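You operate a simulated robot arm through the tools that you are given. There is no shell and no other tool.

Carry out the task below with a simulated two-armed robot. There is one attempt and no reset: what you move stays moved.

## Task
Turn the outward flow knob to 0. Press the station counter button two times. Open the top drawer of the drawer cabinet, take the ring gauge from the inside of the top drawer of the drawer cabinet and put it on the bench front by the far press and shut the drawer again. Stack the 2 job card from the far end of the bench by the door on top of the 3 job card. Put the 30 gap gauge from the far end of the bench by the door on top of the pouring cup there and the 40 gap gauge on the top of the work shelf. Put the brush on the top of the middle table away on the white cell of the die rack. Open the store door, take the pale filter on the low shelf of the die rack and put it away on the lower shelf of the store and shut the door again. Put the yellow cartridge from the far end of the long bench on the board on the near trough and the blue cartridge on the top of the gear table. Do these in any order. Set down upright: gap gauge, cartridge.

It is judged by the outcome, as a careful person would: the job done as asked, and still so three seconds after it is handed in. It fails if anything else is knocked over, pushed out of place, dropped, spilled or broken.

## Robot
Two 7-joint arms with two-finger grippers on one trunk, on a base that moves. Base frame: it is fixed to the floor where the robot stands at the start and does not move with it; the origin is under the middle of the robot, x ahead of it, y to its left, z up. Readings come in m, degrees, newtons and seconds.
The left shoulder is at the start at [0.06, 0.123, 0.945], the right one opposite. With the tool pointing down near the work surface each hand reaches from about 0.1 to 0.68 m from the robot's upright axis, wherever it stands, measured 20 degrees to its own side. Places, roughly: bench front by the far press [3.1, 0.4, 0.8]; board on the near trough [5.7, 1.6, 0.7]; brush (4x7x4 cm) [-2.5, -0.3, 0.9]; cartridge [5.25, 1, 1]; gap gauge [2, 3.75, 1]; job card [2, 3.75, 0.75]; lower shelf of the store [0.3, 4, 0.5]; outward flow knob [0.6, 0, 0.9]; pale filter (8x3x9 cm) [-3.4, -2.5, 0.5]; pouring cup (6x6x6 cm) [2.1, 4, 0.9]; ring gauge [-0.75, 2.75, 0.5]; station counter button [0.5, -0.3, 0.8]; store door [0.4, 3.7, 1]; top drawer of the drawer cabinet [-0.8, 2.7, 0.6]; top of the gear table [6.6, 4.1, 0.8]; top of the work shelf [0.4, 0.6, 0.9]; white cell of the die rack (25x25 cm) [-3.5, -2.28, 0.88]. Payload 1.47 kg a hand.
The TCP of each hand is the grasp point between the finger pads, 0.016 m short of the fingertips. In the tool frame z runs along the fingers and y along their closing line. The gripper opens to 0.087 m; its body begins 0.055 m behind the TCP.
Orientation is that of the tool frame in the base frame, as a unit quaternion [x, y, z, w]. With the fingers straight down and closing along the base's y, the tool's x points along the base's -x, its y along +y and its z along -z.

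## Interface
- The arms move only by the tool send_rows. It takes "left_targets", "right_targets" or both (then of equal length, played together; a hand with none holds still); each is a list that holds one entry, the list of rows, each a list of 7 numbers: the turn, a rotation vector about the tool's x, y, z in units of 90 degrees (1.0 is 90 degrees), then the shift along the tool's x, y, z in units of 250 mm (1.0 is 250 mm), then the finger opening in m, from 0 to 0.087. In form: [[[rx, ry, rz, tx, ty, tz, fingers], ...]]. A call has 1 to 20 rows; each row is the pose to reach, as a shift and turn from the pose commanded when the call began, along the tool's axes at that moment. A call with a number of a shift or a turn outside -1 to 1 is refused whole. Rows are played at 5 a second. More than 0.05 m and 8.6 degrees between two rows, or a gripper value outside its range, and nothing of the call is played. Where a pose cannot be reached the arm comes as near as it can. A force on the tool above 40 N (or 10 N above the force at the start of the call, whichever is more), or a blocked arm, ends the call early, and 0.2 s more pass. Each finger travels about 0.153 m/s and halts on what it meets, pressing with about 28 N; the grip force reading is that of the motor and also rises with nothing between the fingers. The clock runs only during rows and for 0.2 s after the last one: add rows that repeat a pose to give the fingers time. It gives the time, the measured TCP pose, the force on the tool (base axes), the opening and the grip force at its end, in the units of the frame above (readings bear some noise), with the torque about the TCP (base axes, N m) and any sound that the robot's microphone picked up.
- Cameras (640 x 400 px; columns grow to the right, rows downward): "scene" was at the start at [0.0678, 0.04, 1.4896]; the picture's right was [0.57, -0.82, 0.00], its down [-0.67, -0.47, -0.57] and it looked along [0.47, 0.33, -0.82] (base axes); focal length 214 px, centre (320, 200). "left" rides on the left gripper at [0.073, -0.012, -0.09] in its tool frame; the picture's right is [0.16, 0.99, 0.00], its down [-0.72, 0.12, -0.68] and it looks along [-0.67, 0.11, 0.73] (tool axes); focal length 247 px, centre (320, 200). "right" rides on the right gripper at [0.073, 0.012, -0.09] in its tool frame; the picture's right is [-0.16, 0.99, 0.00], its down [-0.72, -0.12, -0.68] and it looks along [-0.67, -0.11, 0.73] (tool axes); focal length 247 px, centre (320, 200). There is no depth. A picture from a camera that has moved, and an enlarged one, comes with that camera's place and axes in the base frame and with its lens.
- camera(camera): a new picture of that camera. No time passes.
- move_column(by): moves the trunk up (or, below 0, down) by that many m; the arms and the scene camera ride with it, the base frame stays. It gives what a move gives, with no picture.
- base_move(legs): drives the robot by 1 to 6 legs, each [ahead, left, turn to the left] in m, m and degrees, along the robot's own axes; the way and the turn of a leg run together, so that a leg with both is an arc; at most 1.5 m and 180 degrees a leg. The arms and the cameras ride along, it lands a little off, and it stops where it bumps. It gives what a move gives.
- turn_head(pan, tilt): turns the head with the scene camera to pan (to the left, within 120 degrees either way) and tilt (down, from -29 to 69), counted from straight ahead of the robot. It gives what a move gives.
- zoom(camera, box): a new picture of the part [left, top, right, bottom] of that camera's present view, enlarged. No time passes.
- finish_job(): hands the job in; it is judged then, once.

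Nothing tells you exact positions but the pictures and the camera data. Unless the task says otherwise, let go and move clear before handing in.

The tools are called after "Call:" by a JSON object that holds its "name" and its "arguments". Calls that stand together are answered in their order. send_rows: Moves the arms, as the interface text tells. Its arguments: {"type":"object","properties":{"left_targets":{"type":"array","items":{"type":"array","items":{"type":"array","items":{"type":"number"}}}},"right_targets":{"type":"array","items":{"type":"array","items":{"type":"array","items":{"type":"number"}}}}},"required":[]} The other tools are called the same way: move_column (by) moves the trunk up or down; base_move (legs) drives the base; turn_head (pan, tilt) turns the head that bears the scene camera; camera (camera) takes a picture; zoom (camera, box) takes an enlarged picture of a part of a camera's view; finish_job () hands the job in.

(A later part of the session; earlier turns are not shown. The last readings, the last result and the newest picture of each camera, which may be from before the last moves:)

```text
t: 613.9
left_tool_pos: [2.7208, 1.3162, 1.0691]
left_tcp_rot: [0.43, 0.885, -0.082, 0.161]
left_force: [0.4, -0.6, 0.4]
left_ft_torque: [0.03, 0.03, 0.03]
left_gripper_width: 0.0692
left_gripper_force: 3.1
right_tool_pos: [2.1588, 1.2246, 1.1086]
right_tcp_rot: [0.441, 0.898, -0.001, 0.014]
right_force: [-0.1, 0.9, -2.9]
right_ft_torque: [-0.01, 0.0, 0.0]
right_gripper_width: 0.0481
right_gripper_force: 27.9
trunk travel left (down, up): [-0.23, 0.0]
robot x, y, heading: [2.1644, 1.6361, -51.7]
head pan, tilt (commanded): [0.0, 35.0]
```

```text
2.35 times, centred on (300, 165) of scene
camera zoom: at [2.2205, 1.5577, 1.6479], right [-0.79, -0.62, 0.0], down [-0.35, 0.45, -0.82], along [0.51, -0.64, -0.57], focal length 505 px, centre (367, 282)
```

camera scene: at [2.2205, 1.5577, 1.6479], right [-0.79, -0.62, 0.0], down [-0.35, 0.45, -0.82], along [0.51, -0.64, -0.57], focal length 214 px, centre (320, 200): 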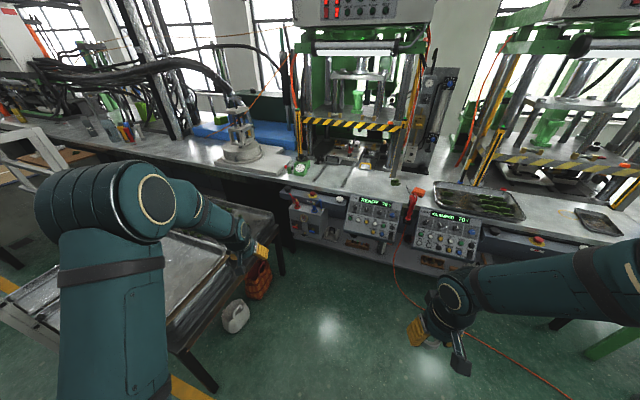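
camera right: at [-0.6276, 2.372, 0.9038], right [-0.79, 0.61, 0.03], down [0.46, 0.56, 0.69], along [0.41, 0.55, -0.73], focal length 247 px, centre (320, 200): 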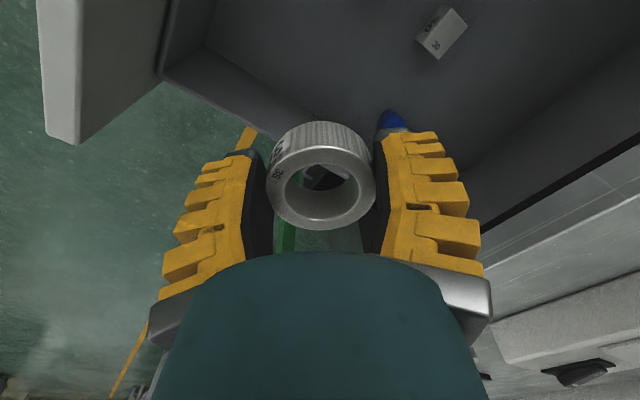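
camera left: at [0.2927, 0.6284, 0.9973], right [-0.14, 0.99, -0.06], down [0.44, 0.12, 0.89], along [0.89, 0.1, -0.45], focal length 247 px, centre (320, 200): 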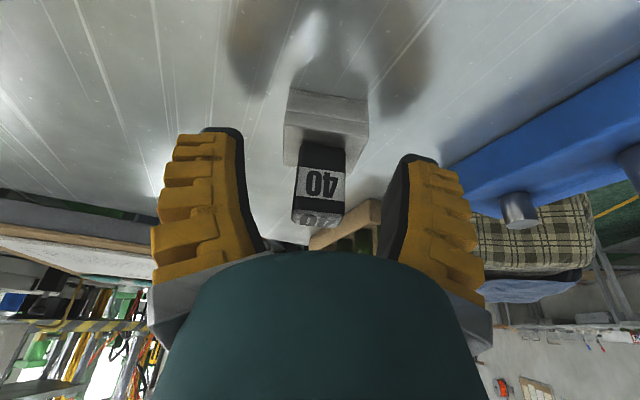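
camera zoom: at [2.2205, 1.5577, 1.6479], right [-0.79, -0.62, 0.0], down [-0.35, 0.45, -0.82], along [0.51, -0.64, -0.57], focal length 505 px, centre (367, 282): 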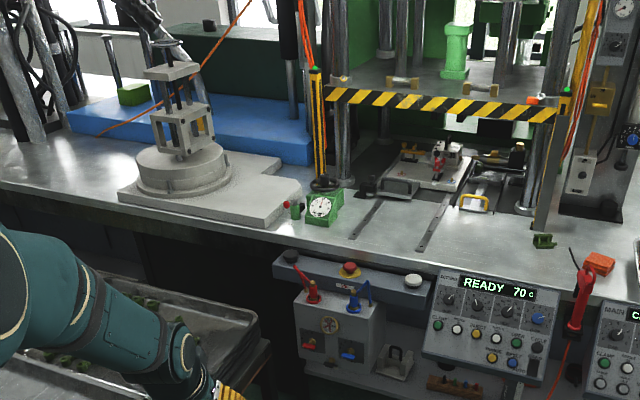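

The far press is the left one here. The free strip at its bench front is around [3.1, 0.4], between the dial clock and the READY panel. I'll tuck the left arm and move in, keeping clear of the tray cart.

Call:
{"name": "send_rows", "arguments": {"left_targets": [[[0, 0.044, 0, 0.136, 0, -0.093, 0.07], [0, 0.088, 0, 0.273, 0, -0.186, 0.07], [0, 0.132, 0, 0.409, 0, -0.278, 0.07], [0, 0.176, 0, 0.546, 0, -0.371, 0.07], [0, 0.22, 0, 0.682, 0, -0.464, 0.07]]]}}

Call:
{"name": "base_move", "arguments": {"legs": [[0.5, 0.0, 0]]}}

Call:
{"name": "camera", "arguments": {"camera": "scene"}}

```text
t: 615.1
left_tool_pos: [2.5962, 1.4749, 1.1165]
left_tcp_rot: [0.437, 0.9, -0.007, 0.006]
left_force: [-0.4, 0.9, 0.4]
left_ft_torque: [-0.02, 0.03, 0.04]
left_gripper_width: 0.0736
left_gripper_force: 2.3
right_tool_pos: [2.1595, 1.2259, 1.1098]
right_tcp_rot: [0.441, 0.898, -0.002, 0.013]
right_force: [-0.5, 0.8, -1.9]
right_ft_torque: [0.02, -0.01, 0.01]
right_gripper_width: 0.048
right_gripper_force: 28.4
trunk travel left (down, up): [-0.23, 0.0]
robot x, y, heading: [2.1618, 1.6374, -51.7]
head pan, tilt (commanded): [0.0, 35.0]
```

```text
t: 618.0
left_tool_pos: [2.9022, 1.0841, 1.1171]
left_tcp_rot: [0.437, 0.899, -0.007, 0.006]
left_force: [0.8, 0.4, -0.5]
left_ft_torque: [0.05, 0.03, -0.03]
left_gripper_width: 0.0732
left_gripper_force: 1.8
right_tool_pos: [2.4652, 0.8353, 1.1088]
right_tcp_rot: [0.442, 0.897, -0.002, 0.013]
right_force: [0.4, 0.4, -2.0]
right_ft_torque: [0.05, 0.0, 0.0]
right_gripper_width: 0.048
right_gripper_force: 28.0
trunk travel left (down, up): [-0.23, 0.0]
robot x, y, heading: [2.4664, 1.2489, -52.0]
head pan, tilt (commanded): [0.0, 35.0]
```

```text
taken
camera scene: at [2.5264, 1.1682, 1.6478], right [-0.79, -0.62, 0.0], down [-0.35, 0.45, -0.82], along [0.51, -0.64, -0.57], focal length 214 px, centre (320, 200)
```

scene: 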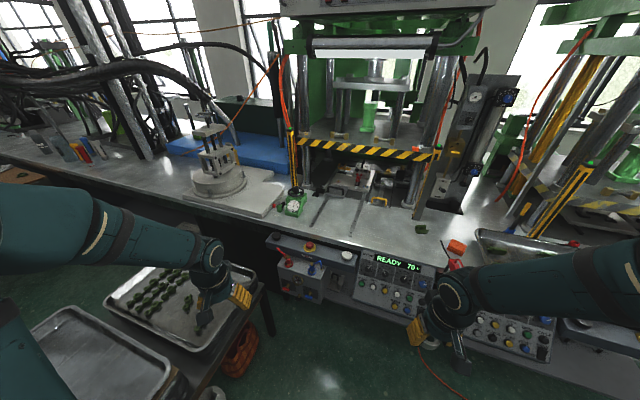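

Call:
{"name": "zoom", "arguments": {"camera": "scene", "box": [230, 150, 450, 290]}}

```text
2.86 times, centred on (340, 220) of scene
camera zoom: at [2.5264, 1.1682, 1.6478], right [-0.79, -0.62, 0.0], down [-0.35, 0.45, -0.82], along [0.51, -0.64, -0.57], focal length 613 px, centre (263, 143)
```

zoom: 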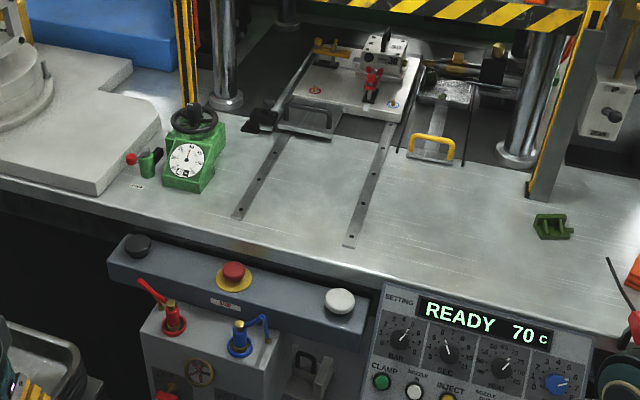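

Bench top is at z≈0.84. I'll move in and rotate so the spot between the two rails, about [3.06, 0.385], is in the right hand's reach.

Call:
{"name": "base_move", "arguments": {"legs": [[0.38, -0.09, 0], [0, 0, 17]]}}

Call:
{"name": "turn_head", "arguments": {"pan": -15, "tilt": 50}}

Call:
{"name": "camera", "arguments": {"camera": "scene"}}

```text
t: 621.5
left_tool_pos: [3.0928, 0.8688, 1.1163]
left_tcp_rot: [0.298, 0.955, -0.006, 0.007]
left_force: [-0.7, 0.5, 0.6]
left_ft_torque: [0.03, -0.01, -0.01]
left_gripper_width: 0.0732
left_gripper_force: 2.5
right_tool_pos: [2.748, 0.503, 1.108]
right_tcp_rot: [0.303, 0.953, 0.0, 0.014]
right_force: [0.0, 0.1, -3.5]
right_ft_torque: [0.03, 0.02, 0.03]
right_gripper_width: 0.048
right_gripper_force: 28.0
trunk travel left (down, up): [-0.23, 0.0]
robot x, y, heading: [2.6257, 0.8959, -34.8]
head pan, tilt (commanded): [0.0, 35.0]
```

```text
t: 622.2
left_tool_pos: [3.0927, 0.8685, 1.1149]
left_tcp_rot: [0.298, 0.955, -0.006, 0.007]
left_force: [1.0, 0.4, 1.3]
left_ft_torque: [0.01, -0.04, 0.01]
left_gripper_width: 0.0733
left_gripper_force: 2.3
right_tool_pos: [2.7474, 0.5032, 1.1083]
right_tcp_rot: [0.303, 0.953, 0.0, 0.014]
right_force: [0.1, -0.3, -1.6]
right_ft_torque: [0.02, 0.03, -0.03]
right_gripper_width: 0.0477
right_gripper_force: 28.1
trunk travel left (down, up): [-0.23, 0.0]
robot x, y, heading: [2.6226, 0.8969, -34.6]
head pan, tilt (commanded): [-15.0, 50.0]
```

```text
taken
camera scene: at [2.6844, 0.8309, 1.6262], right [-0.76, -0.65, 0.0], down [-0.5, 0.58, -0.64], along [0.42, -0.49, -0.77], focal length 214 px, centre (320, 200)
```

scene: 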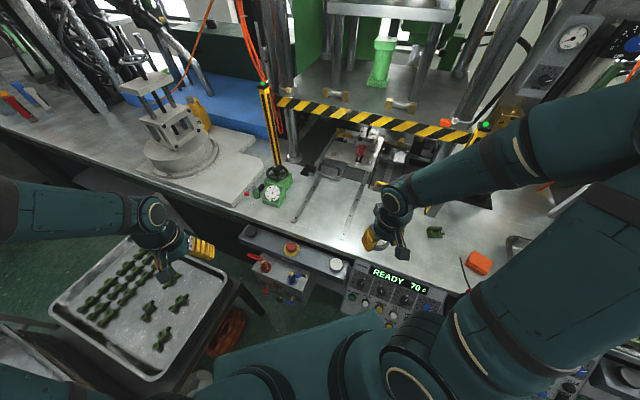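

Call:
{"name": "send_rows", "arguments": {"right_targets": [[[0, 0, 0, -0.15, 0.046, 0.05, 0.0], [0, 0, 0, -0.3, 0.092, 0.12, 0.0], [0, 0, 0, -0.45, 0.14, 0.2, 0.0], [0, 0, 0, -0.61, 0.187, 0.28, 0.0], [0, 0, 0, -0.76, 0.233, 0.38, 0.0], [0, 0, 0, -0.91, 0.279, 0.48, 0.0]]]}}

Call:
{"name": "send_rows", "arguments": {"right_targets": [[[0, 0, 0, -0.114, 0.035, 0.12, 0.0], [0, 0, 0, -0.228, 0.07, 0.24, 0.0], [0, 0, 0, -0.228, 0.07, 0.36, 0.0], [0, 0, 0, -0.228, 0.07, 0.36, 0.0]]]}}

Call:
{"name": "camera", "arguments": {"camera": "right"}}

Call:
{"name": "zoom", "arguments": {"camera": "scene", "box": [240, 150, 420, 270]}}

```text
t: 623.6
left_tool_pos: [3.0927, 0.8695, 1.1165]
left_tcp_rot: [0.298, 0.955, -0.007, 0.007]
left_force: [0.8, -0.5, 0.4]
left_ft_torque: [-0.05, 0.02, -0.01]
left_gripper_width: 0.074
left_gripper_force: 2.5
right_tool_pos: [2.9781, 0.4268, 0.9951]
right_tcp_rot: [0.303, 0.953, 0.001, 0.012]
right_force: [0.7, -0.3, -1.1]
right_ft_torque: [0.0, 0.04, 0.01]
right_gripper_width: 0.0481
right_gripper_force: 27.7
trunk travel left (down, up): [-0.23, 0.0]
robot x, y, heading: [2.626, 0.896, -34.8]
head pan, tilt (commanded): [-15.0, 50.0]
```

```text
t: 624.6
left_tool_pos: [3.0917, 0.869, 1.1159]
left_tcp_rot: [0.298, 0.955, -0.005, 0.008]
left_force: [0.1, 0.1, 0.5]
left_ft_torque: [-0.01, -0.04, -0.01]
left_gripper_width: 0.0734
left_gripper_force: 2.2
right_tool_pos: [3.0363, 0.4059, 0.9069]
right_tcp_rot: [0.304, 0.953, 0.0, 0.013]
right_force: [0.3, -0.2, -2.2]
right_ft_torque: [-0.03, 0.0, -0.01]
right_gripper_width: 0.0479
right_gripper_force: 28.1
trunk travel left (down, up): [-0.23, 0.0]
robot x, y, heading: [2.6274, 0.8952, -34.8]
head pan, tilt (commanded): [-15.0, 50.0]
```

```text
taken
camera right: at [2.9795, 0.4594, 0.9945], right [0.7, 0.72, 0.01], down [0.51, -0.51, 0.7], along [0.51, -0.48, -0.72], focal length 247 px, centre (320, 200)
```

right: 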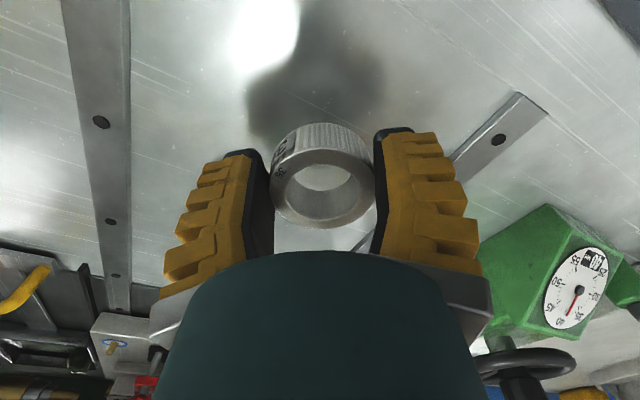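

```text
3.33 times, centred on (330, 210) of scene
camera zoom: at [2.6843, 0.8312, 1.6262], right [-0.76, -0.65, 0.0], down [-0.49, 0.58, -0.64], along [0.42, -0.49, -0.77], focal length 715 px, centre (287, 167)
```

zoom: 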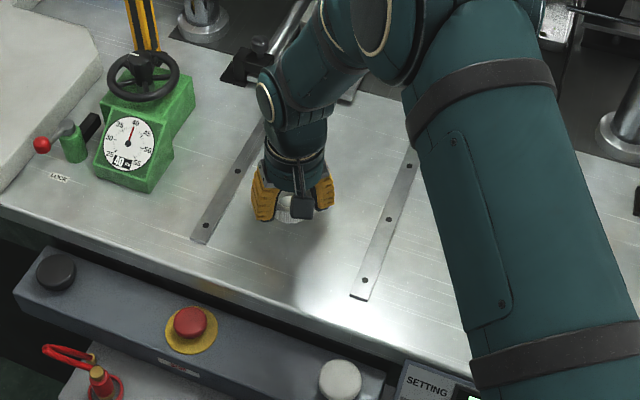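

Call:
{"name": "send_rows", "arguments": {"right_targets": [[[0, 0, 0, 0, 0, 0.06, 0.0], [0, 0, 0, 0, 0, 0.12, 0.0], [0, 0, 0, 0, 0, 0.15, 0.0]]]}}

Call:
{"name": "send_rows", "arguments": {"right_targets": [[[0, 0, 0, 0, 0, 0.012, 0.0], [0, 0, 0, 0, 0, 0.024, 0.0]]]}}

```text
t: 625.4
left_tool_pos: [3.0926, 0.8698, 1.1166]
left_tcp_rot: [0.299, 0.954, -0.006, 0.008]
left_force: [-0.5, -0.6, 0.4]
left_ft_torque: [0.03, 0.0, -0.03]
left_gripper_width: 0.0734
left_gripper_force: 2.4
right_tool_pos: [3.0375, 0.4067, 0.8724]
right_tcp_rot: [0.303, 0.953, -0.001, 0.018]
right_force: [-1.2, -2.0, 21.7]
right_ft_torque: [-0.17, -0.16, -0.03]
right_gripper_width: 0.0529
right_gripper_force: 28.5
trunk travel left (down, up): [-0.23, 0.0]
robot x, y, heading: [2.6253, 0.8962, -35.0]
head pan, tilt (commanded): [-15.0, 50.0]
```

```text
t: 626.0
left_tool_pos: [3.0916, 0.8695, 1.1169]
left_tcp_rot: [0.298, 0.955, -0.006, 0.009]
left_force: [0.0, -1.4, -0.8]
left_ft_torque: [0.0, 0.01, 0.0]
left_gripper_width: 0.0735
left_gripper_force: 2.3
right_tool_pos: [3.0368, 0.4077, 0.8657]
right_tcp_rot: [0.302, 0.953, 0.0, 0.015]
right_force: [1.3, -4.5, 22.1]
right_ft_torque: [-0.3, 0.05, 0.04]
right_gripper_width: 0.0522
right_gripper_force: 27.7
trunk travel left (down, up): [-0.23, 0.0]
robot x, y, heading: [2.6287, 0.8975, -34.7]
head pan, tilt (commanded): [-15.0, 50.0]
```

The ring is on the bench. Releasing.

Call:
{"name": "send_rows", "arguments": {"right_targets": [[[0, 0, 0, 0, 0, -0.008, 0.05], [0, 0, 0, 0, 0, -0.008, 0.065], [0, 0, 0, 0, 0, -0.008, 0.08], [0, 0, 0, 0, 0, -0.008, 0.087], [0, 0, 0, 0, 0, -0.1, 0.087], [0, 0, 0, 0, 0, -0.25, 0.087], [0, 0, 0, 0, 0, -0.42, 0.087], [0, 0, 0, 0, 0, -0.6, 0.087]]]}}

Call:
{"name": "camera", "arguments": {"camera": "right"}}

Call:
{"name": "zoom", "arguments": {"camera": "scene", "box": [240, 150, 420, 270]}}

```text
t: 627.8
left_tool_pos: [3.0908, 0.8702, 1.1163]
left_tcp_rot: [0.298, 0.955, -0.006, 0.009]
left_force: [-0.3, 0.2, 0.4]
left_ft_torque: [0.0, -0.02, -0.01]
left_gripper_width: 0.0733
left_gripper_force: 2.3
right_tool_pos: [3.0321, 0.4101, 1.0142]
right_tcp_rot: [0.303, 0.953, 0.001, 0.014]
right_force: [-0.5, 0.4, 0.9]
right_ft_torque: [0.02, -0.03, -0.02]
right_gripper_width: 0.0869
right_gripper_force: 0.0
trunk travel left (down, up): [-0.23, 0.0]
robot x, y, heading: [2.6259, 0.8969, -34.5]
head pan, tilt (commanded): [-15.0, 50.0]
```

```text
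taken
camera right: at [2.9747, 0.4626, 1.1023], right [0.7, 0.72, 0.01], down [0.51, -0.51, 0.7], along [0.51, -0.48, -0.72], focal length 247 px, centre (320, 200)
```

right: 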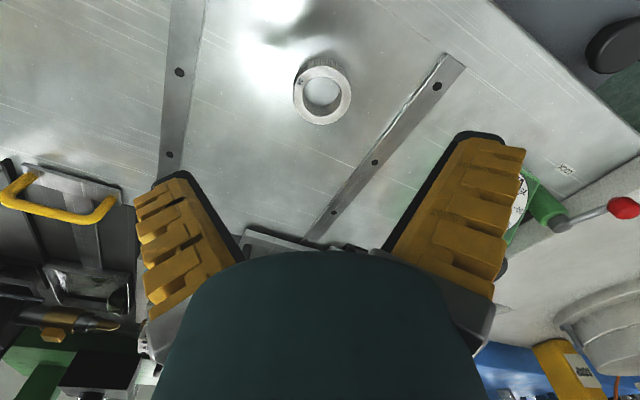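

```text
3.33 times, centred on (330, 210) of scene
camera zoom: at [2.6835, 0.8318, 1.6263], right [-0.76, -0.65, 0.0], down [-0.49, 0.58, -0.64], along [0.42, -0.49, -0.77], focal length 715 px, centre (287, 167)
```

zoom: 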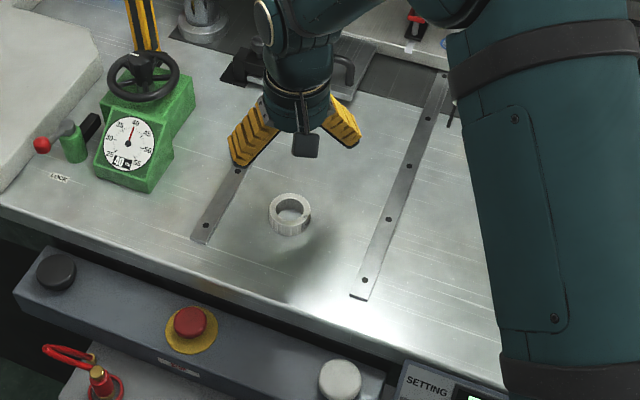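

The ring gauge sits on the bench front by the far press. I'll retract and head down the aisle to the far end of the long bench.

Call:
{"name": "send_rows", "arguments": {"right_targets": [[[0, 0, 0, 0.15, -0.05, -0.1, 0.087], [0, 0, 0, 0.3, -0.1, -0.18, 0.087], [0, 0, 0, 0.45, -0.14, -0.24, 0.087], [0, 0, 0, 0.6, -0.19, -0.3, 0.087], [0, 0, 0, 0.77, -0.24, -0.34, 0.087], [0, 0, 0, 0.93, -0.28, -0.38, 0.087]]]}}

Call:
{"name": "base_move", "arguments": {"legs": [[-0.5, 0, 0], [0, 0, 54], [0, 1.1, 0]]}}

Call:
{"name": "turn_head", "arguments": {"pan": 0, "tilt": 18}}

Call:
{"name": "camera", "arguments": {"camera": "scene"}}

```text
t: 629.2
left_tool_pos: [3.0917, 0.8701, 1.1165]
left_tcp_rot: [0.298, 0.954, -0.006, 0.008]
left_force: [0.6, -0.2, 0.0]
left_ft_torque: [-0.03, -0.04, 0.03]
left_gripper_width: 0.0734
left_gripper_force: 2.5
right_tool_pos: [2.797, 0.4884, 1.1032]
right_tcp_rot: [0.303, 0.953, 0.0, 0.014]
right_force: [0.2, 0.2, -0.7]
right_ft_torque: [-0.02, -0.06, -0.01]
right_gripper_width: 0.0869
right_gripper_force: 0.0
trunk travel left (down, up): [-0.23, 0.0]
robot x, y, heading: [2.63, 0.8993, -34.7]
head pan, tilt (commanded): [-15.0, 50.0]
```

```text
t: 644.1
left_tool_pos: [2.1504, 2.5796, 1.1172]
left_tcp_rot: [-0.167, 0.986, -0.002, 0.009]
left_force: [-0.4, -0.1, -0.5]
left_ft_torque: [-0.01, -0.02, 0.0]
left_gripper_width: 0.0737
left_gripper_force: 2.1
right_tool_pos: [2.2882, 2.1196, 1.1022]
right_tcp_rot: [-0.164, 0.986, 0.007, 0.013]
right_force: [0.6, -0.7, 0.4]
right_ft_torque: [0.01, -0.02, 0.0]
right_gripper_width: 0.087
right_gripper_force: 0.1
trunk travel left (down, up): [-0.23, 0.0]
robot x, y, heading: [1.857, 2.2201, 19.2]
head pan, tilt (commanded): [-15.0, 50.0]
```

```text
t: 645.1
left_tool_pos: [2.1507, 2.5789, 1.1167]
left_tcp_rot: [-0.168, 0.986, -0.001, 0.008]
left_force: [0.9, -0.1, 0.7]
left_ft_torque: [-0.02, 0.04, -0.02]
left_gripper_width: 0.0735
left_gripper_force: 2.2
right_tool_pos: [2.2888, 2.119, 1.104]
right_tcp_rot: [-0.163, 0.986, 0.007, 0.013]
right_force: [-0.7, 0.1, -0.2]
right_ft_torque: [0.02, 0.03, 0.02]
right_gripper_width: 0.087
right_gripper_force: 0.1
trunk travel left (down, up): [-0.23, 0.0]
robot x, y, heading: [1.8573, 2.2162, 19.4]
head pan, tilt (commanded): [0.0, 18.0]
```

```text
taken
camera scene: at [1.9521, 2.2524, 1.6749], right [0.33, -0.94, 0.0], down [-0.29, -0.1, -0.95], along [0.9, 0.31, -0.31], focal length 214 px, centre (320, 200)
```

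scene: 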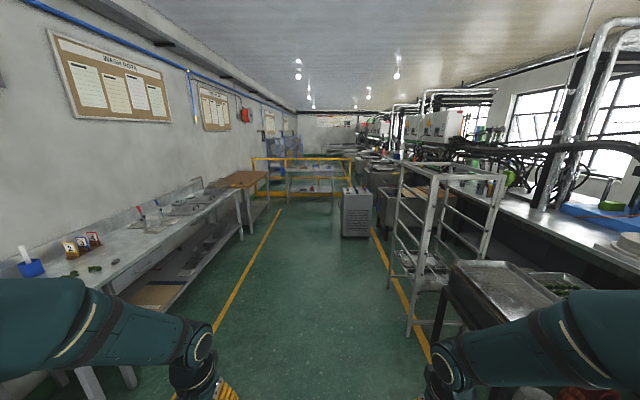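

Call:
{"name": "base_move", "arguments": {"legs": [[1.3, 0.08, 0], [1.0, 0, 0]]}}

Call:
{"name": "turn_head", "arguments": {"pan": -50, "tilt": 22}}

Call:
{"name": "camera", "arguments": {"camera": "scene"}}

Call:
{"name": "turn_head", "arguments": {"pan": 0, "tilt": 22}}

Call:
{"name": "camera", "arguments": {"camera": "scene"}}

```text
t: 656.3
left_tool_pos: [4.2754, 3.4208, 1.1156]
left_tcp_rot: [-0.171, 0.985, -0.001, 0.008]
left_force: [0.0, -0.5, -0.3]
left_ft_torque: [0.03, 0.0, 0.01]
left_gripper_width: 0.0735
left_gripper_force: 2.2
right_tool_pos: [4.4154, 2.9604, 1.1035]
right_tcp_rot: [-0.166, 0.986, 0.008, 0.012]
right_force: [0.1, 0.0, -0.1]
right_ft_torque: [0.01, -0.01, -0.03]
right_gripper_width: 0.0868
right_gripper_force: 0.1
trunk travel left (down, up): [-0.23, 0.0]
robot x, y, heading: [3.9825, 3.0571, 19.3]
head pan, tilt (commanded): [0.0, 18.0]
```

```text
t: 657.5
left_tool_pos: [4.275, 3.4203, 1.1155]
left_tcp_rot: [-0.171, 0.985, -0.001, 0.009]
left_force: [-0.1, -0.1, -0.2]
left_ft_torque: [0.0, 0.0, -0.01]
left_gripper_width: 0.0737
left_gripper_force: 1.8
right_tool_pos: [4.4154, 2.9601, 1.1042]
right_tcp_rot: [-0.166, 0.986, 0.006, 0.011]
right_force: [0.8, -0.1, -0.3]
right_ft_torque: [0.01, 0.01, 0.0]
right_gripper_width: 0.087
right_gripper_force: 0.1
trunk travel left (down, up): [-0.23, 0.0]
robot x, y, heading: [3.9816, 3.0594, 19.5]
head pan, tilt (commanded): [-50.0, 22.0]
```

```text
taken
camera scene: at [4.0707, 3.0142, 1.6685], right [-0.5, -0.86, 0.0], down [-0.32, 0.19, -0.93], along [0.8, -0.47, -0.37], focal length 214 px, centre (320, 200)
```

scene: 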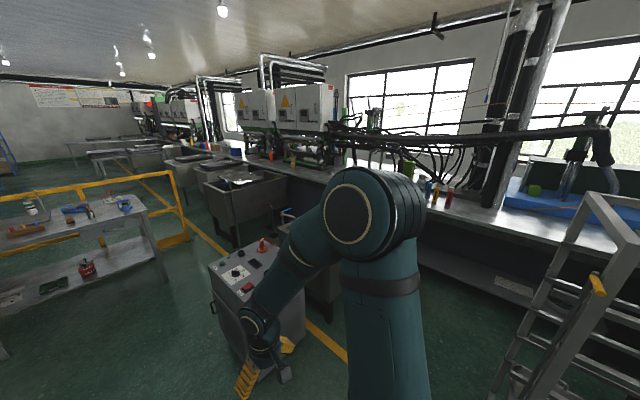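

```text
t: 658.7
left_tool_pos: [4.2753, 3.4208, 1.1166]
left_tcp_rot: [-0.171, 0.985, -0.002, 0.01]
left_force: [0.1, -0.1, 0.0]
left_ft_torque: [-0.01, 0.02, 0.03]
left_gripper_width: 0.0736
left_gripper_force: 2.8
right_tool_pos: [4.4162, 2.9596, 1.1022]
right_tcp_rot: [-0.166, 0.986, 0.006, 0.011]
right_force: [-0.1, -0.7, -0.6]
right_ft_torque: [-0.02, 0.03, -0.01]
right_gripper_width: 0.087
right_gripper_force: 0.0
trunk travel left (down, up): [-0.23, 0.0]
robot x, y, heading: [3.9819, 3.0588, 19.9]
head pan, tilt (commanded): [0.0, 22.0]
```

```text
taken
camera scene: at [4.0781, 3.0923, 1.6685], right [0.34, -0.94, 0.0], down [-0.35, -0.13, -0.93], along [0.87, 0.31, -0.37], focal length 214 px, centre (320, 200)
```

scene: 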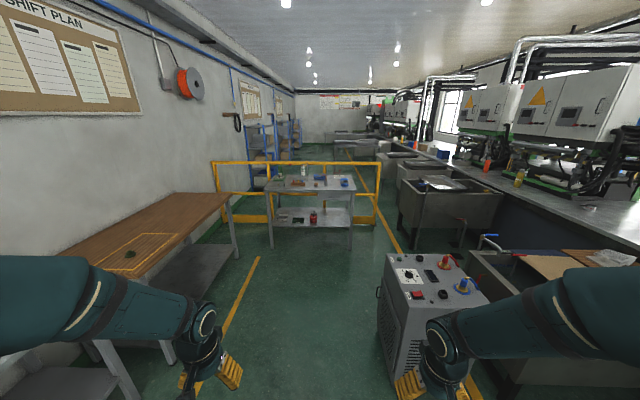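

Call:
{"name": "turn_head", "arguments": {"pan": -60, "tilt": 25}}

Call:
{"name": "camera", "arguments": {"camera": "scene"}}

Call:
{"name": "zoom", "arguments": {"camera": "scene", "box": [360, 130, 480, 230]}}

Call:
{"name": "camera", "arguments": {"camera": "right"}}

```text
t: 660.0
left_tool_pos: [4.2759, 3.4209, 1.1162]
left_tcp_rot: [-0.171, 0.985, -0.003, 0.009]
left_force: [-0.3, -0.1, 0.0]
left_ft_torque: [0.0, 0.04, -0.02]
left_gripper_width: 0.0735
left_gripper_force: 2.2
right_tool_pos: [4.4148, 2.9592, 1.1034]
right_tcp_rot: [-0.165, 0.986, 0.007, 0.011]
right_force: [0.2, 0.2, -0.1]
right_ft_torque: [0.01, -0.02, 0.01]
right_gripper_width: 0.0869
right_gripper_force: 0.1
trunk travel left (down, up): [-0.23, 0.0]
robot x, y, heading: [3.9801, 3.0598, 19.7]
head pan, tilt (commanded): [-60.0, 25.0]
```

```text
taken
camera scene: at [4.0609, 3.0015, 1.6637], right [-0.65, -0.76, 0.0], down [-0.32, 0.27, -0.91], along [0.69, -0.59, -0.42], focal length 214 px, centre (320, 200)
```

scene: 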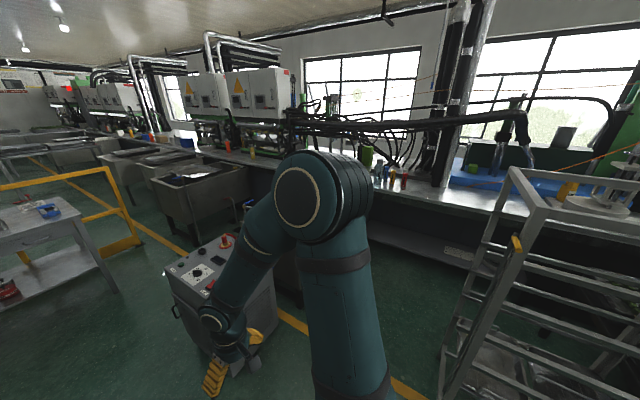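

```text
4.00 times, centred on (420, 180) of scene
camera zoom: at [4.0609, 3.0015, 1.6637], right [-0.65, -0.76, 0.0], down [-0.32, 0.27, -0.91], along [0.69, -0.59, -0.42], focal length 858 px, centre (-80, 280)
```

zoom: 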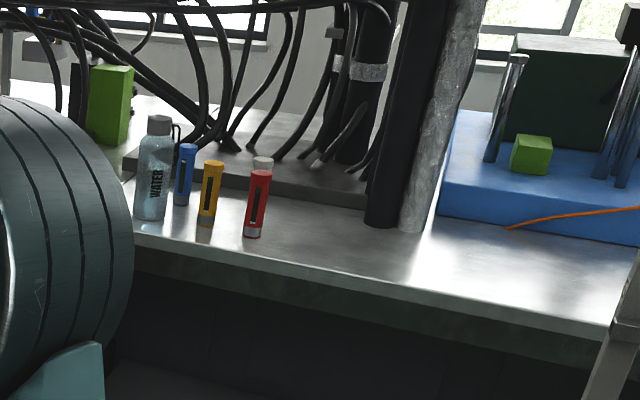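

```text
taken
camera right: at [4.3399, 2.9459, 1.1905], right [-0.17, 0.98, 0.01], down [0.71, 0.12, 0.7], along [0.69, 0.13, -0.72], focal length 247 px, centre (320, 200)
```

right: 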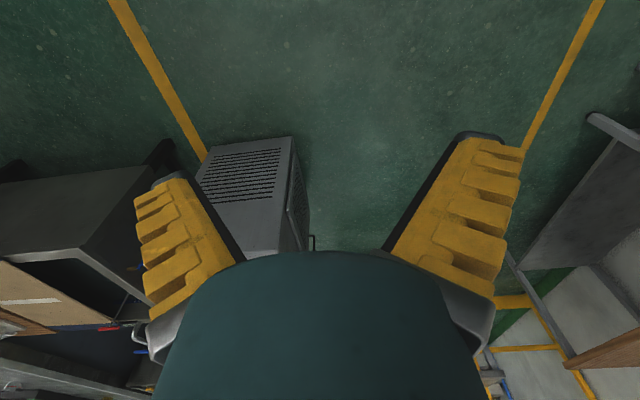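

Yellow, blue and red cartridges stand near the bench's far end: yellow about [5.18, 1.07], blue about [5.31, 0.99]. I'll thread between the ladder and the chiller to reach the bench front.

Call:
{"name": "base_move", "arguments": {"legs": [[0, 0, -75], [0.62, 0.05, 0], [0.48, 0.05, -15]]}}

Call:
{"name": "turn_head", "arguments": {"pan": 10, "tilt": 30}}

Call:
{"name": "camera", "arguments": {"camera": "scene"}}

```text
t: 669.2
left_tool_pos: [4.9937, 1.875, 1.1161]
left_tcp_rot: [0.577, 0.817, -0.008, 0.005]
left_force: [0.5, 0.1, -0.2]
left_ft_torque: [0.0, 0.02, -0.01]
left_gripper_width: 0.0736
left_gripper_force: 2.1
right_tool_pos: [4.5333, 1.7356, 1.1037]
right_tcp_rot: [0.58, 0.815, -0.005, 0.013]
right_force: [-0.3, -0.4, -0.4]
right_ft_torque: [0.04, 0.02, 0.02]
right_gripper_width: 0.0868
right_gripper_force: 0.0
trunk travel left (down, up): [-0.23, 0.0]
robot x, y, heading: [4.6338, 2.1712, -70.6]
head pan, tilt (commanded): [-60.0, 25.0]
```

```text
t: 670.6
left_tool_pos: [4.993, 1.874, 1.1168]
left_tcp_rot: [0.577, 0.817, -0.008, 0.005]
left_force: [-0.3, -0.5, -1.1]
left_ft_torque: [0.0, 0.0, -0.03]
left_gripper_width: 0.0734
left_gripper_force: 2.1
right_tool_pos: [4.533, 1.7359, 1.1038]
right_tcp_rot: [0.58, 0.815, -0.004, 0.013]
right_force: [1.0, -0.8, 0.4]
right_ft_torque: [0.01, -0.01, 0.02]
right_gripper_width: 0.0872
right_gripper_force: 0.0
trunk travel left (down, up): [-0.23, 0.0]
robot x, y, heading: [4.63, 2.1668, -70.7]
head pan, tilt (commanded): [10.0, 30.0]
```

```text
taken
camera scene: at [4.6795, 2.0797, 1.6557], right [-0.87, -0.49, 0.0], down [-0.25, 0.44, -0.87], along [0.43, -0.75, -0.5], focal length 214 px, centre (320, 200)
```

scene: 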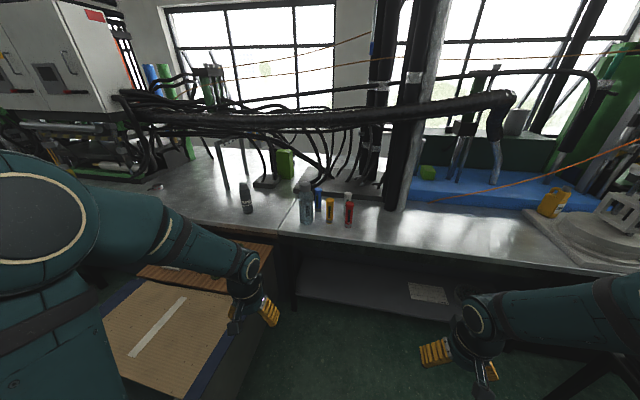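

Call:
{"name": "zoom", "arguments": {"camera": "scene", "box": [80, 220, 300, 390]}}

Call:
{"name": "zoom", "arguments": {"camera": "scene", "box": [230, 150, 380, 250]}}

Call:
{"name": "camera", "arguments": {"camera": "left"}}

```text
2.35 times, centred on (190, 305) of scene
camera zoom: at [4.6795, 2.0797, 1.6557], right [-0.87, -0.49, 0.0], down [-0.25, 0.44, -0.87], along [0.43, -0.75, -0.5], focal length 505 px, centre (626, -47)
```

zoom: 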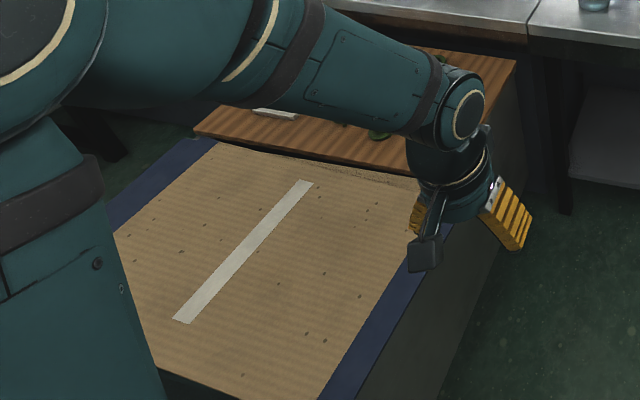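

```text
4.00 times, centred on (305, 200) of scene
camera zoom: at [4.6795, 2.0797, 1.6557], right [-0.87, -0.49, 0.0], down [-0.25, 0.44, -0.87], along [0.43, -0.75, -0.5], focal length 858 px, centre (380, 200)
```

zoom: 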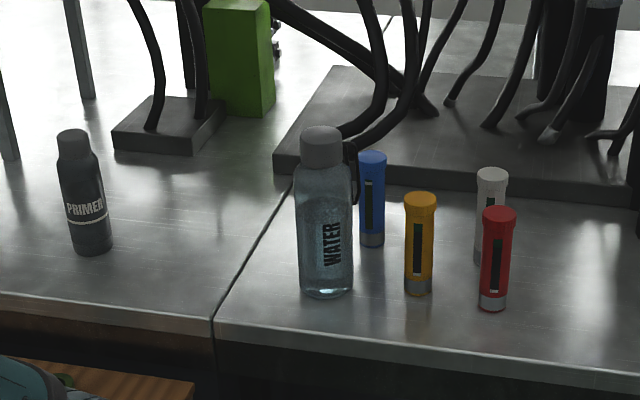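

```text
taken
camera left: at [4.9582, 1.9403, 1.2055], right [0.88, 0.48, -0.01], down [0.35, -0.63, 0.69], along [0.33, -0.61, -0.72], focal length 247 px, centre (320, 200)
```

left: 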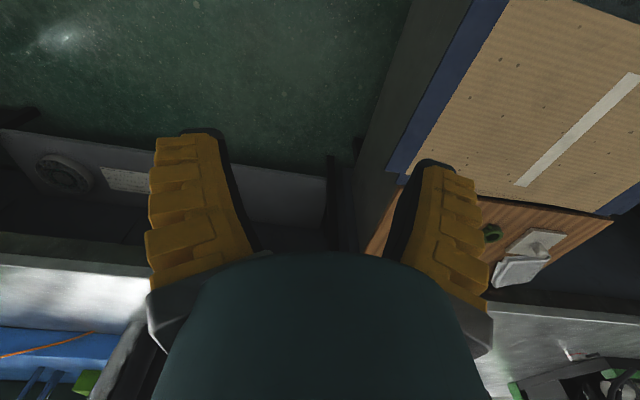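

The wooden slat board on the near trough matches the target location, around [5.71, 1.58, 0.7]. The cartridges are about 5 cm wide and 17 cm tall. I'll advance to the bench front and pick the yellow one with the left hand.

Call:
{"name": "base_move", "arguments": {"legs": [[0.58, -0.08, 0]]}}

Call:
{"name": "turn_head", "arguments": {"pan": 15, "tilt": 40}}

Call:
{"name": "camera", "arguments": {"camera": "scene"}}

Call:
{"name": "camera", "arguments": {"camera": "left"}}

```text
t: 674.0
left_tool_pos: [5.1094, 1.2982, 1.1162]
left_tcp_rot: [0.58, 0.815, -0.008, 0.005]
left_force: [-0.4, 0.0, -1.2]
left_ft_torque: [0.0, 0.0, 0.02]
left_gripper_width: 0.0735
left_gripper_force: 1.6
right_tool_pos: [4.6489, 1.162, 1.1022]
right_tcp_rot: [0.583, 0.812, -0.005, 0.013]
right_force: [-1.0, -0.4, 1.0]
right_ft_torque: [0.02, -0.01, 0.0]
right_gripper_width: 0.0872
right_gripper_force: 0.1
trunk travel left (down, up): [-0.23, 0.0]
robot x, y, heading: [4.7476, 1.5938, -70.9]
head pan, tilt (commanded): [10.0, 30.0]
```

```text
t: 674.7
left_tool_pos: [5.1085, 1.2992, 1.1165]
left_tcp_rot: [0.579, 0.815, -0.009, 0.005]
left_force: [-0.8, 0.3, 0.0]
left_ft_torque: [-0.05, 0.0, 0.03]
left_gripper_width: 0.0736
left_gripper_force: 2.4
right_tool_pos: [4.6487, 1.1616, 1.1025]
right_tcp_rot: [0.583, 0.812, -0.004, 0.013]
right_force: [0.8, 0.1, -0.3]
right_ft_torque: [0.02, 0.02, 0.0]
right_gripper_width: 0.0871
right_gripper_force: 0.0
trunk travel left (down, up): [-0.23, 0.0]
robot x, y, heading: [4.7513, 1.5903, -70.8]
head pan, tilt (commanded): [15.0, 40.0]
```

```text
taken
camera scene: at [4.8, 1.5138, 1.6404], right [-0.83, -0.56, 0.0], down [-0.36, 0.53, -0.77], along [0.43, -0.63, -0.64], focal length 214 px, centre (320, 200)
```

scene: 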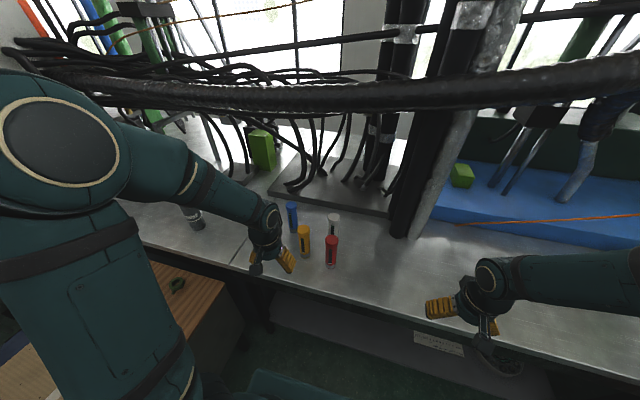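

```text
taken
camera left: at [5.0744, 1.3646, 1.2056], right [0.88, 0.47, -0.01], down [0.35, -0.63, 0.69], along [0.32, -0.61, -0.72], focal length 247 px, centre (320, 200)
```

left: 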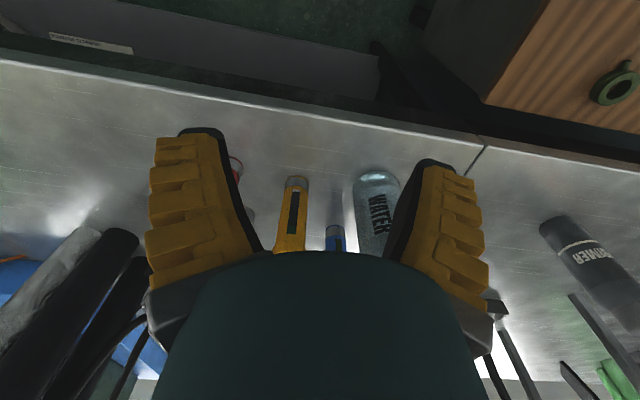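

Call:
{"name": "zoom", "arguments": {"camera": "scene", "box": [250, 190, 370, 280]}}

Call:
{"name": "zoom", "arguments": {"camera": "left", "box": [240, 150, 400, 260]}}

```text
4.44 times, centred on (310, 235) of scene
camera zoom: at [4.8, 1.5138, 1.6404], right [-0.83, -0.56, 0.0], down [-0.36, 0.53, -0.77], along [0.43, -0.63, -0.64], focal length 953 px, centre (364, 44)
```

zoom: 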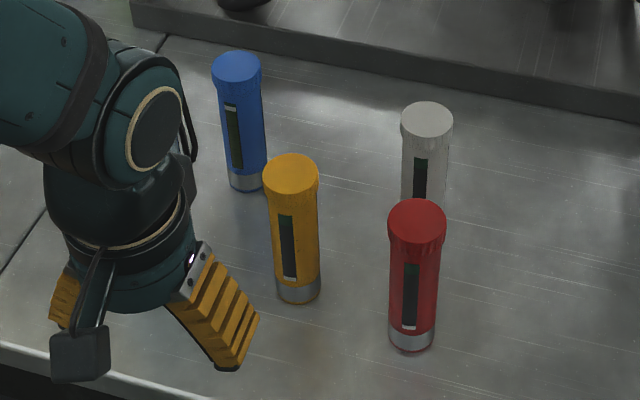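

```text
3.64 times, centred on (320, 205) of left
camera zoom: at [5.0744, 1.3646, 1.2056], right [0.88, 0.47, -0.01], down [0.35, -0.63, 0.69], along [0.32, -0.61, -0.72], focal length 898 px, centre (320, 182)
```

zoom: 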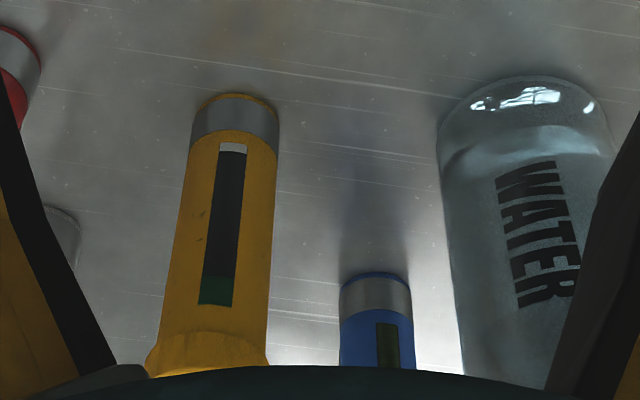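

Yellow cartridge: base [5.174, 1.078, 0.843], top z≈1.01. I'll move the left hand above it.

Call:
{"name": "send_rows", "arguments": {"left_targets": [[[0, 0, 0, -0.154, -0.007, 0.01, 0.075], [0, 0, 0, -0.307, -0.015, 0.02, 0.075], [0, 0, 0, -0.461, -0.022, 0.03, 0.075], [0, 0, 0, -0.614, -0.029, 0.04, 0.075], [0, 0, 0, -0.768, -0.037, 0.05, 0.075], [0, 0, 0, -0.921, -0.044, 0.06, 0.075], [0, 0, 0, -0.921, -0.044, 0.06, 0.075]]]}}

Call:
{"name": "camera", "arguments": {"camera": "left"}}

Call:
{"name": "camera", "arguments": {"camera": "scene"}}

```text
t: 676.3
left_tool_pos: [5.1738, 1.0783, 1.1051]
left_tcp_rot: [0.579, 0.815, -0.009, 0.006]
left_force: [-0.2, 0.0, -0.2]
left_ft_torque: [-0.01, 0.01, -0.01]
left_gripper_width: 0.0777
left_gripper_force: 1.7
right_tool_pos: [4.6485, 1.1629, 1.1038]
right_tcp_rot: [0.583, 0.812, -0.004, 0.013]
right_force: [0.0, 1.1, 0.6]
right_ft_torque: [-0.01, -0.02, 0.05]
right_gripper_width: 0.0872
right_gripper_force: 0.0
trunk travel left (down, up): [-0.23, 0.0]
robot x, y, heading: [4.7506, 1.5938, -70.7]
head pan, tilt (commanded): [15.0, 40.0]
```

```text
taken
camera left: at [5.139, 1.1431, 1.1945], right [0.88, 0.47, -0.01], down [0.35, -0.63, 0.69], along [0.32, -0.61, -0.72], focal length 247 px, centre (320, 200)
```

left: 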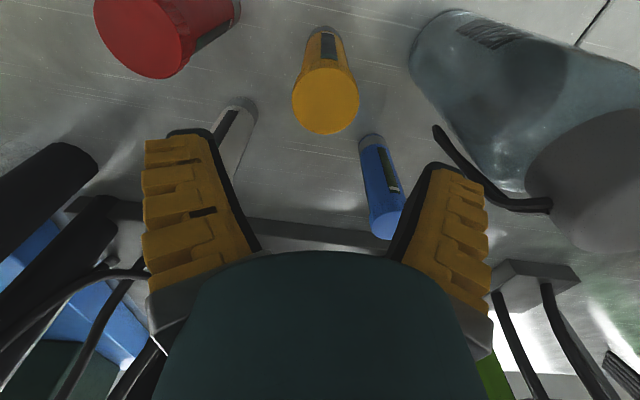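

```text
taken
camera scene: at [4.7998, 1.5148, 1.6404], right [-0.83, -0.56, 0.0], down [-0.36, 0.53, -0.77], along [0.43, -0.63, -0.64], focal length 214 px, centre (320, 200)
```

scene: 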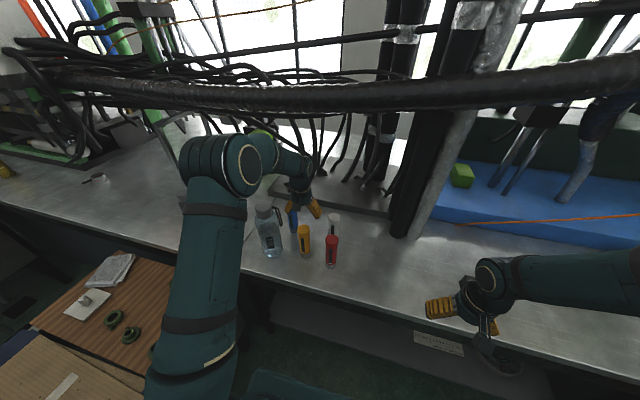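

The bottle's strap is close to the left finger, so I'll rotate the hand about 20°, narrow the opening a little, and descend.

Call:
{"name": "send_rows", "arguments": {"left_targets": [[[0, 0, 0.08, 0, 0, 0.0, 0.065], [0, 0, 0.16, 0, 0, 0.0, 0.065], [0, 0, 0.22, 0, 0, 0.05, 0.065], [0, 0, 0.22, 0, 0, 0.12, 0.065]]]}}

Call:
{"name": "camera", "arguments": {"camera": "left"}}

Call:
{"name": "zoom", "arguments": {"camera": "scene", "box": [230, 160, 370, 270]}}

```text
t: 677.3
left_tool_pos: [5.1758, 1.0771, 1.0746]
left_tcp_rot: [0.711, 0.704, -0.006, 0.006]
left_force: [0.2, -0.7, -1.0]
left_ft_torque: [0.01, -0.02, -0.01]
left_gripper_width: 0.0693
left_gripper_force: 3.0
right_tool_pos: [4.6492, 1.1612, 1.1024]
right_tcp_rot: [0.582, 0.813, -0.004, 0.014]
right_force: [-0.5, -0.9, -0.2]
right_ft_torque: [-0.04, -0.01, 0.05]
right_gripper_width: 0.0871
right_gripper_force: 0.0
trunk travel left (down, up): [-0.23, 0.0]
robot x, y, heading: [4.7468, 1.5944, -71.0]
head pan, tilt (commanded): [15.0, 40.0]
```

```text
taken
camera left: at [5.1639, 1.1501, 1.1639], right [0.99, 0.15, 0.0], down [0.11, -0.71, 0.69], along [0.1, -0.69, -0.72], focal length 247 px, centre (320, 200)
```

left: 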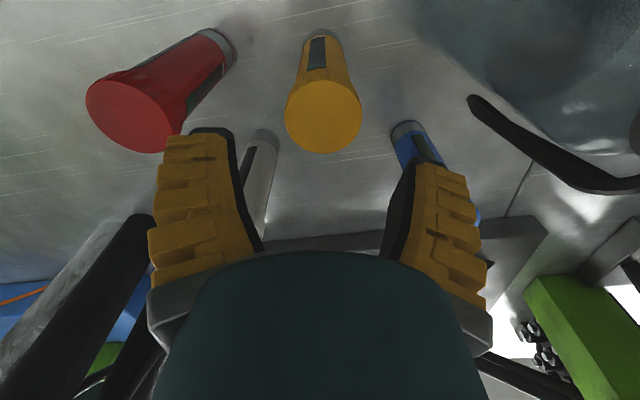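

```text
3.64 times, centred on (300, 215) of scene
camera zoom: at [4.8002, 1.5133, 1.6403], right [-0.83, -0.56, 0.0], down [-0.36, 0.53, -0.77], along [0.43, -0.63, -0.64], focal length 780 px, centre (393, 146)
```

zoom: 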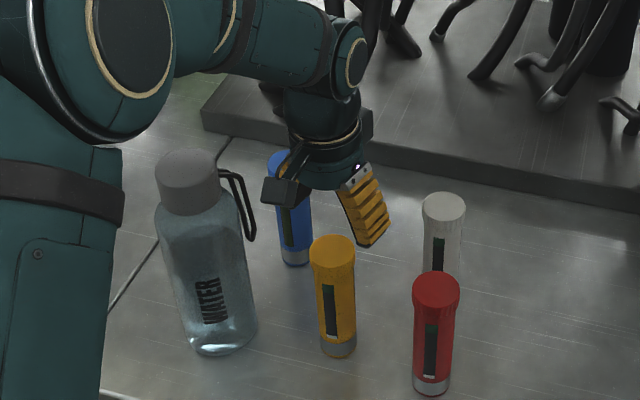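

Call:
{"name": "send_rows", "arguments": {"left_targets": [[[0, 0, 0, 0, 0.004, 0.12, 0.065], [0, 0, 0, 0, 0.004, 0.25, 0.065], [0, 0, 0, 0, 0.004, 0.36, 0.065], [0, 0, 0, 0, 0.004, 0.43, 0.065], [0, 0, 0, 0, 0.004, 0.43, 0.065]]]}}

Call:
{"name": "camera", "arguments": {"camera": "left"}}

```text
t: 678.6
left_tool_pos: [5.1762, 1.0737, 0.9719]
left_tcp_rot: [0.71, 0.704, -0.009, 0.011]
left_force: [-1.8, 2.9, 17.2]
left_ft_torque: [0.25, 0.14, -0.01]
left_gripper_width: 0.0502
left_gripper_force: 27.8
right_tool_pos: [4.6482, 1.1632, 1.1033]
right_tcp_rot: [0.582, 0.813, -0.004, 0.013]
right_force: [0.4, -0.1, 0.4]
right_ft_torque: [0.02, 0.04, -0.03]
right_gripper_width: 0.087
right_gripper_force: 0.1
trunk travel left (down, up): [-0.23, 0.0]
robot x, y, heading: [4.7496, 1.5974, -70.9]
head pan, tilt (commanded): [15.0, 40.0]
stopped in row 5 (left hand): the force on the tool passed its limit at 42 N (the readings are from after the stop); the commanded pose is now the measured one
```

```text
taken
camera left: at [5.1655, 1.1478, 1.0611], right [0.99, 0.15, 0.0], down [0.11, -0.7, 0.7], along [0.1, -0.69, -0.71], focal length 247 px, centre (320, 200)
```

left: 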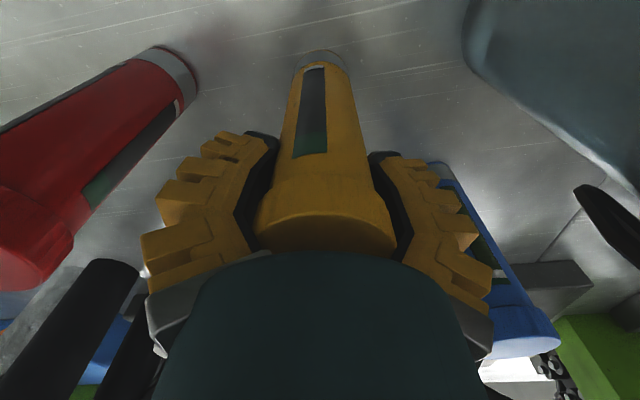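

The palm met the cartridge's cap. I'll back up a centimetre and then close the fingers.

Call:
{"name": "send_rows", "arguments": {"left_targets": [[[0, 0, 0, 0, 0, -0.024, 0.06], [0, 0, 0, 0, 0, -0.048, 0.06], [0, 0, 0, 0, 0, -0.048, 0.06]]]}}

Call:
{"name": "camera", "arguments": {"camera": "left"}}

```text
t: 679.4
left_tool_pos: [5.1764, 1.0744, 0.9816]
left_tcp_rot: [0.711, 0.703, -0.008, 0.01]
left_force: [0.3, 0.0, 0.3]
left_ft_torque: [-0.03, 0.01, -0.01]
left_gripper_width: 0.0647
left_gripper_force: 3.4
right_tool_pos: [4.649, 1.1629, 1.1034]
right_tcp_rot: [0.584, 0.812, -0.005, 0.013]
right_force: [-0.1, -0.9, 0.3]
right_ft_torque: [-0.03, 0.0, 0.01]
right_gripper_width: 0.0869
right_gripper_force: 0.0
trunk travel left (down, up): [-0.23, 0.0]
robot x, y, heading: [4.7518, 1.5932, -70.9]
head pan, tilt (commanded): [15.0, 40.0]
```

```text
taken
camera left: at [5.1659, 1.1477, 1.0705], right [0.99, 0.15, 0.0], down [0.11, -0.71, 0.7], along [0.1, -0.69, -0.72], focal length 247 px, centre (320, 200)
```

left: 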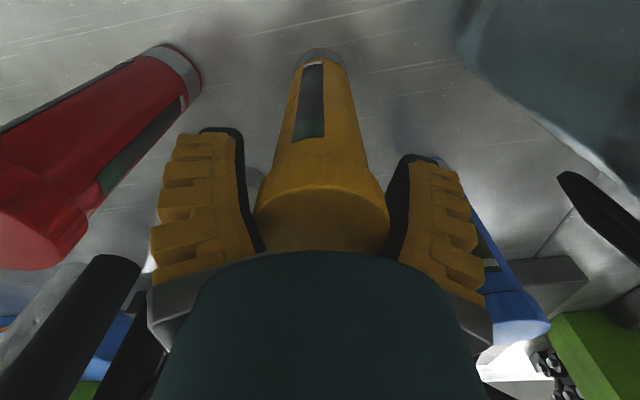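

Call:
{"name": "send_rows", "arguments": {"left_targets": [[[0, 0, 0, 0, 0, 0, 0.05], [0, 0, 0, 0, 0, 0, 0.03], [0, 0, 0, 0, 0, 0, 0.0], [0, 0, 0, 0, 0, 0, 0.0]]]}}

Call:
{"name": "camera", "arguments": {"camera": "left"}}

Call:
{"name": "zoom", "arguments": {"camera": "scene", "box": [230, 160, 370, 270]}}

```text
t: 680.4
left_tool_pos: [5.1767, 1.0739, 0.9827]
left_tcp_rot: [0.711, 0.703, -0.008, 0.01]
left_force: [0.1, 1.5, 3.0]
left_ft_torque: [0.08, 0.06, -0.01]
left_gripper_width: 0.0447
left_gripper_force: 27.9
right_tool_pos: [4.6489, 1.1621, 1.1019]
right_tcp_rot: [0.583, 0.813, -0.004, 0.014]
right_force: [0.2, -0.3, 0.8]
right_ft_torque: [0.02, 0.0, -0.02]
right_gripper_width: 0.0869
right_gripper_force: 0.1
trunk travel left (down, up): [-0.23, 0.0]
robot x, y, heading: [4.7506, 1.5964, -70.8]
head pan, tilt (commanded): [15.0, 40.0]
```

```text
taken
camera left: at [5.1657, 1.148, 1.0711], right [0.99, 0.15, 0.0], down [0.11, -0.71, 0.7], along [0.1, -0.69, -0.71], focal length 247 px, centre (320, 200)
```

left: 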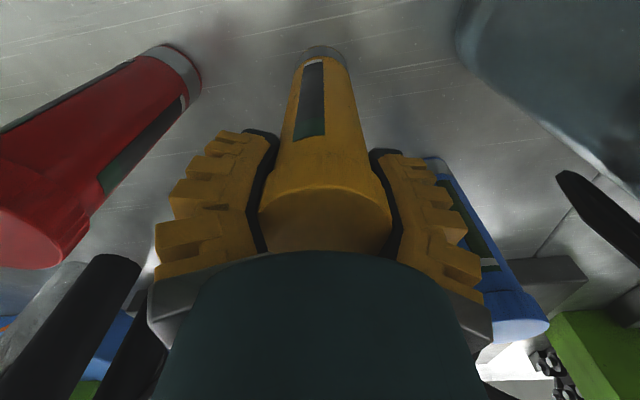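

```text
3.64 times, centred on (300, 215) of scene
camera zoom: at [4.7998, 1.5141, 1.6404], right [-0.83, -0.56, 0.0], down [-0.36, 0.53, -0.77], along [0.43, -0.63, -0.64], focal length 780 px, centre (393, 146)
```

zoom: 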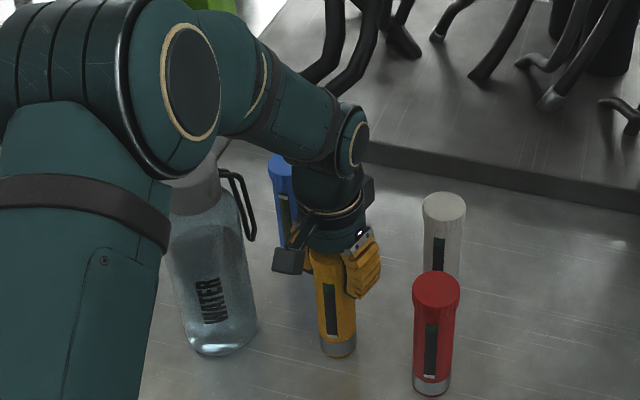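

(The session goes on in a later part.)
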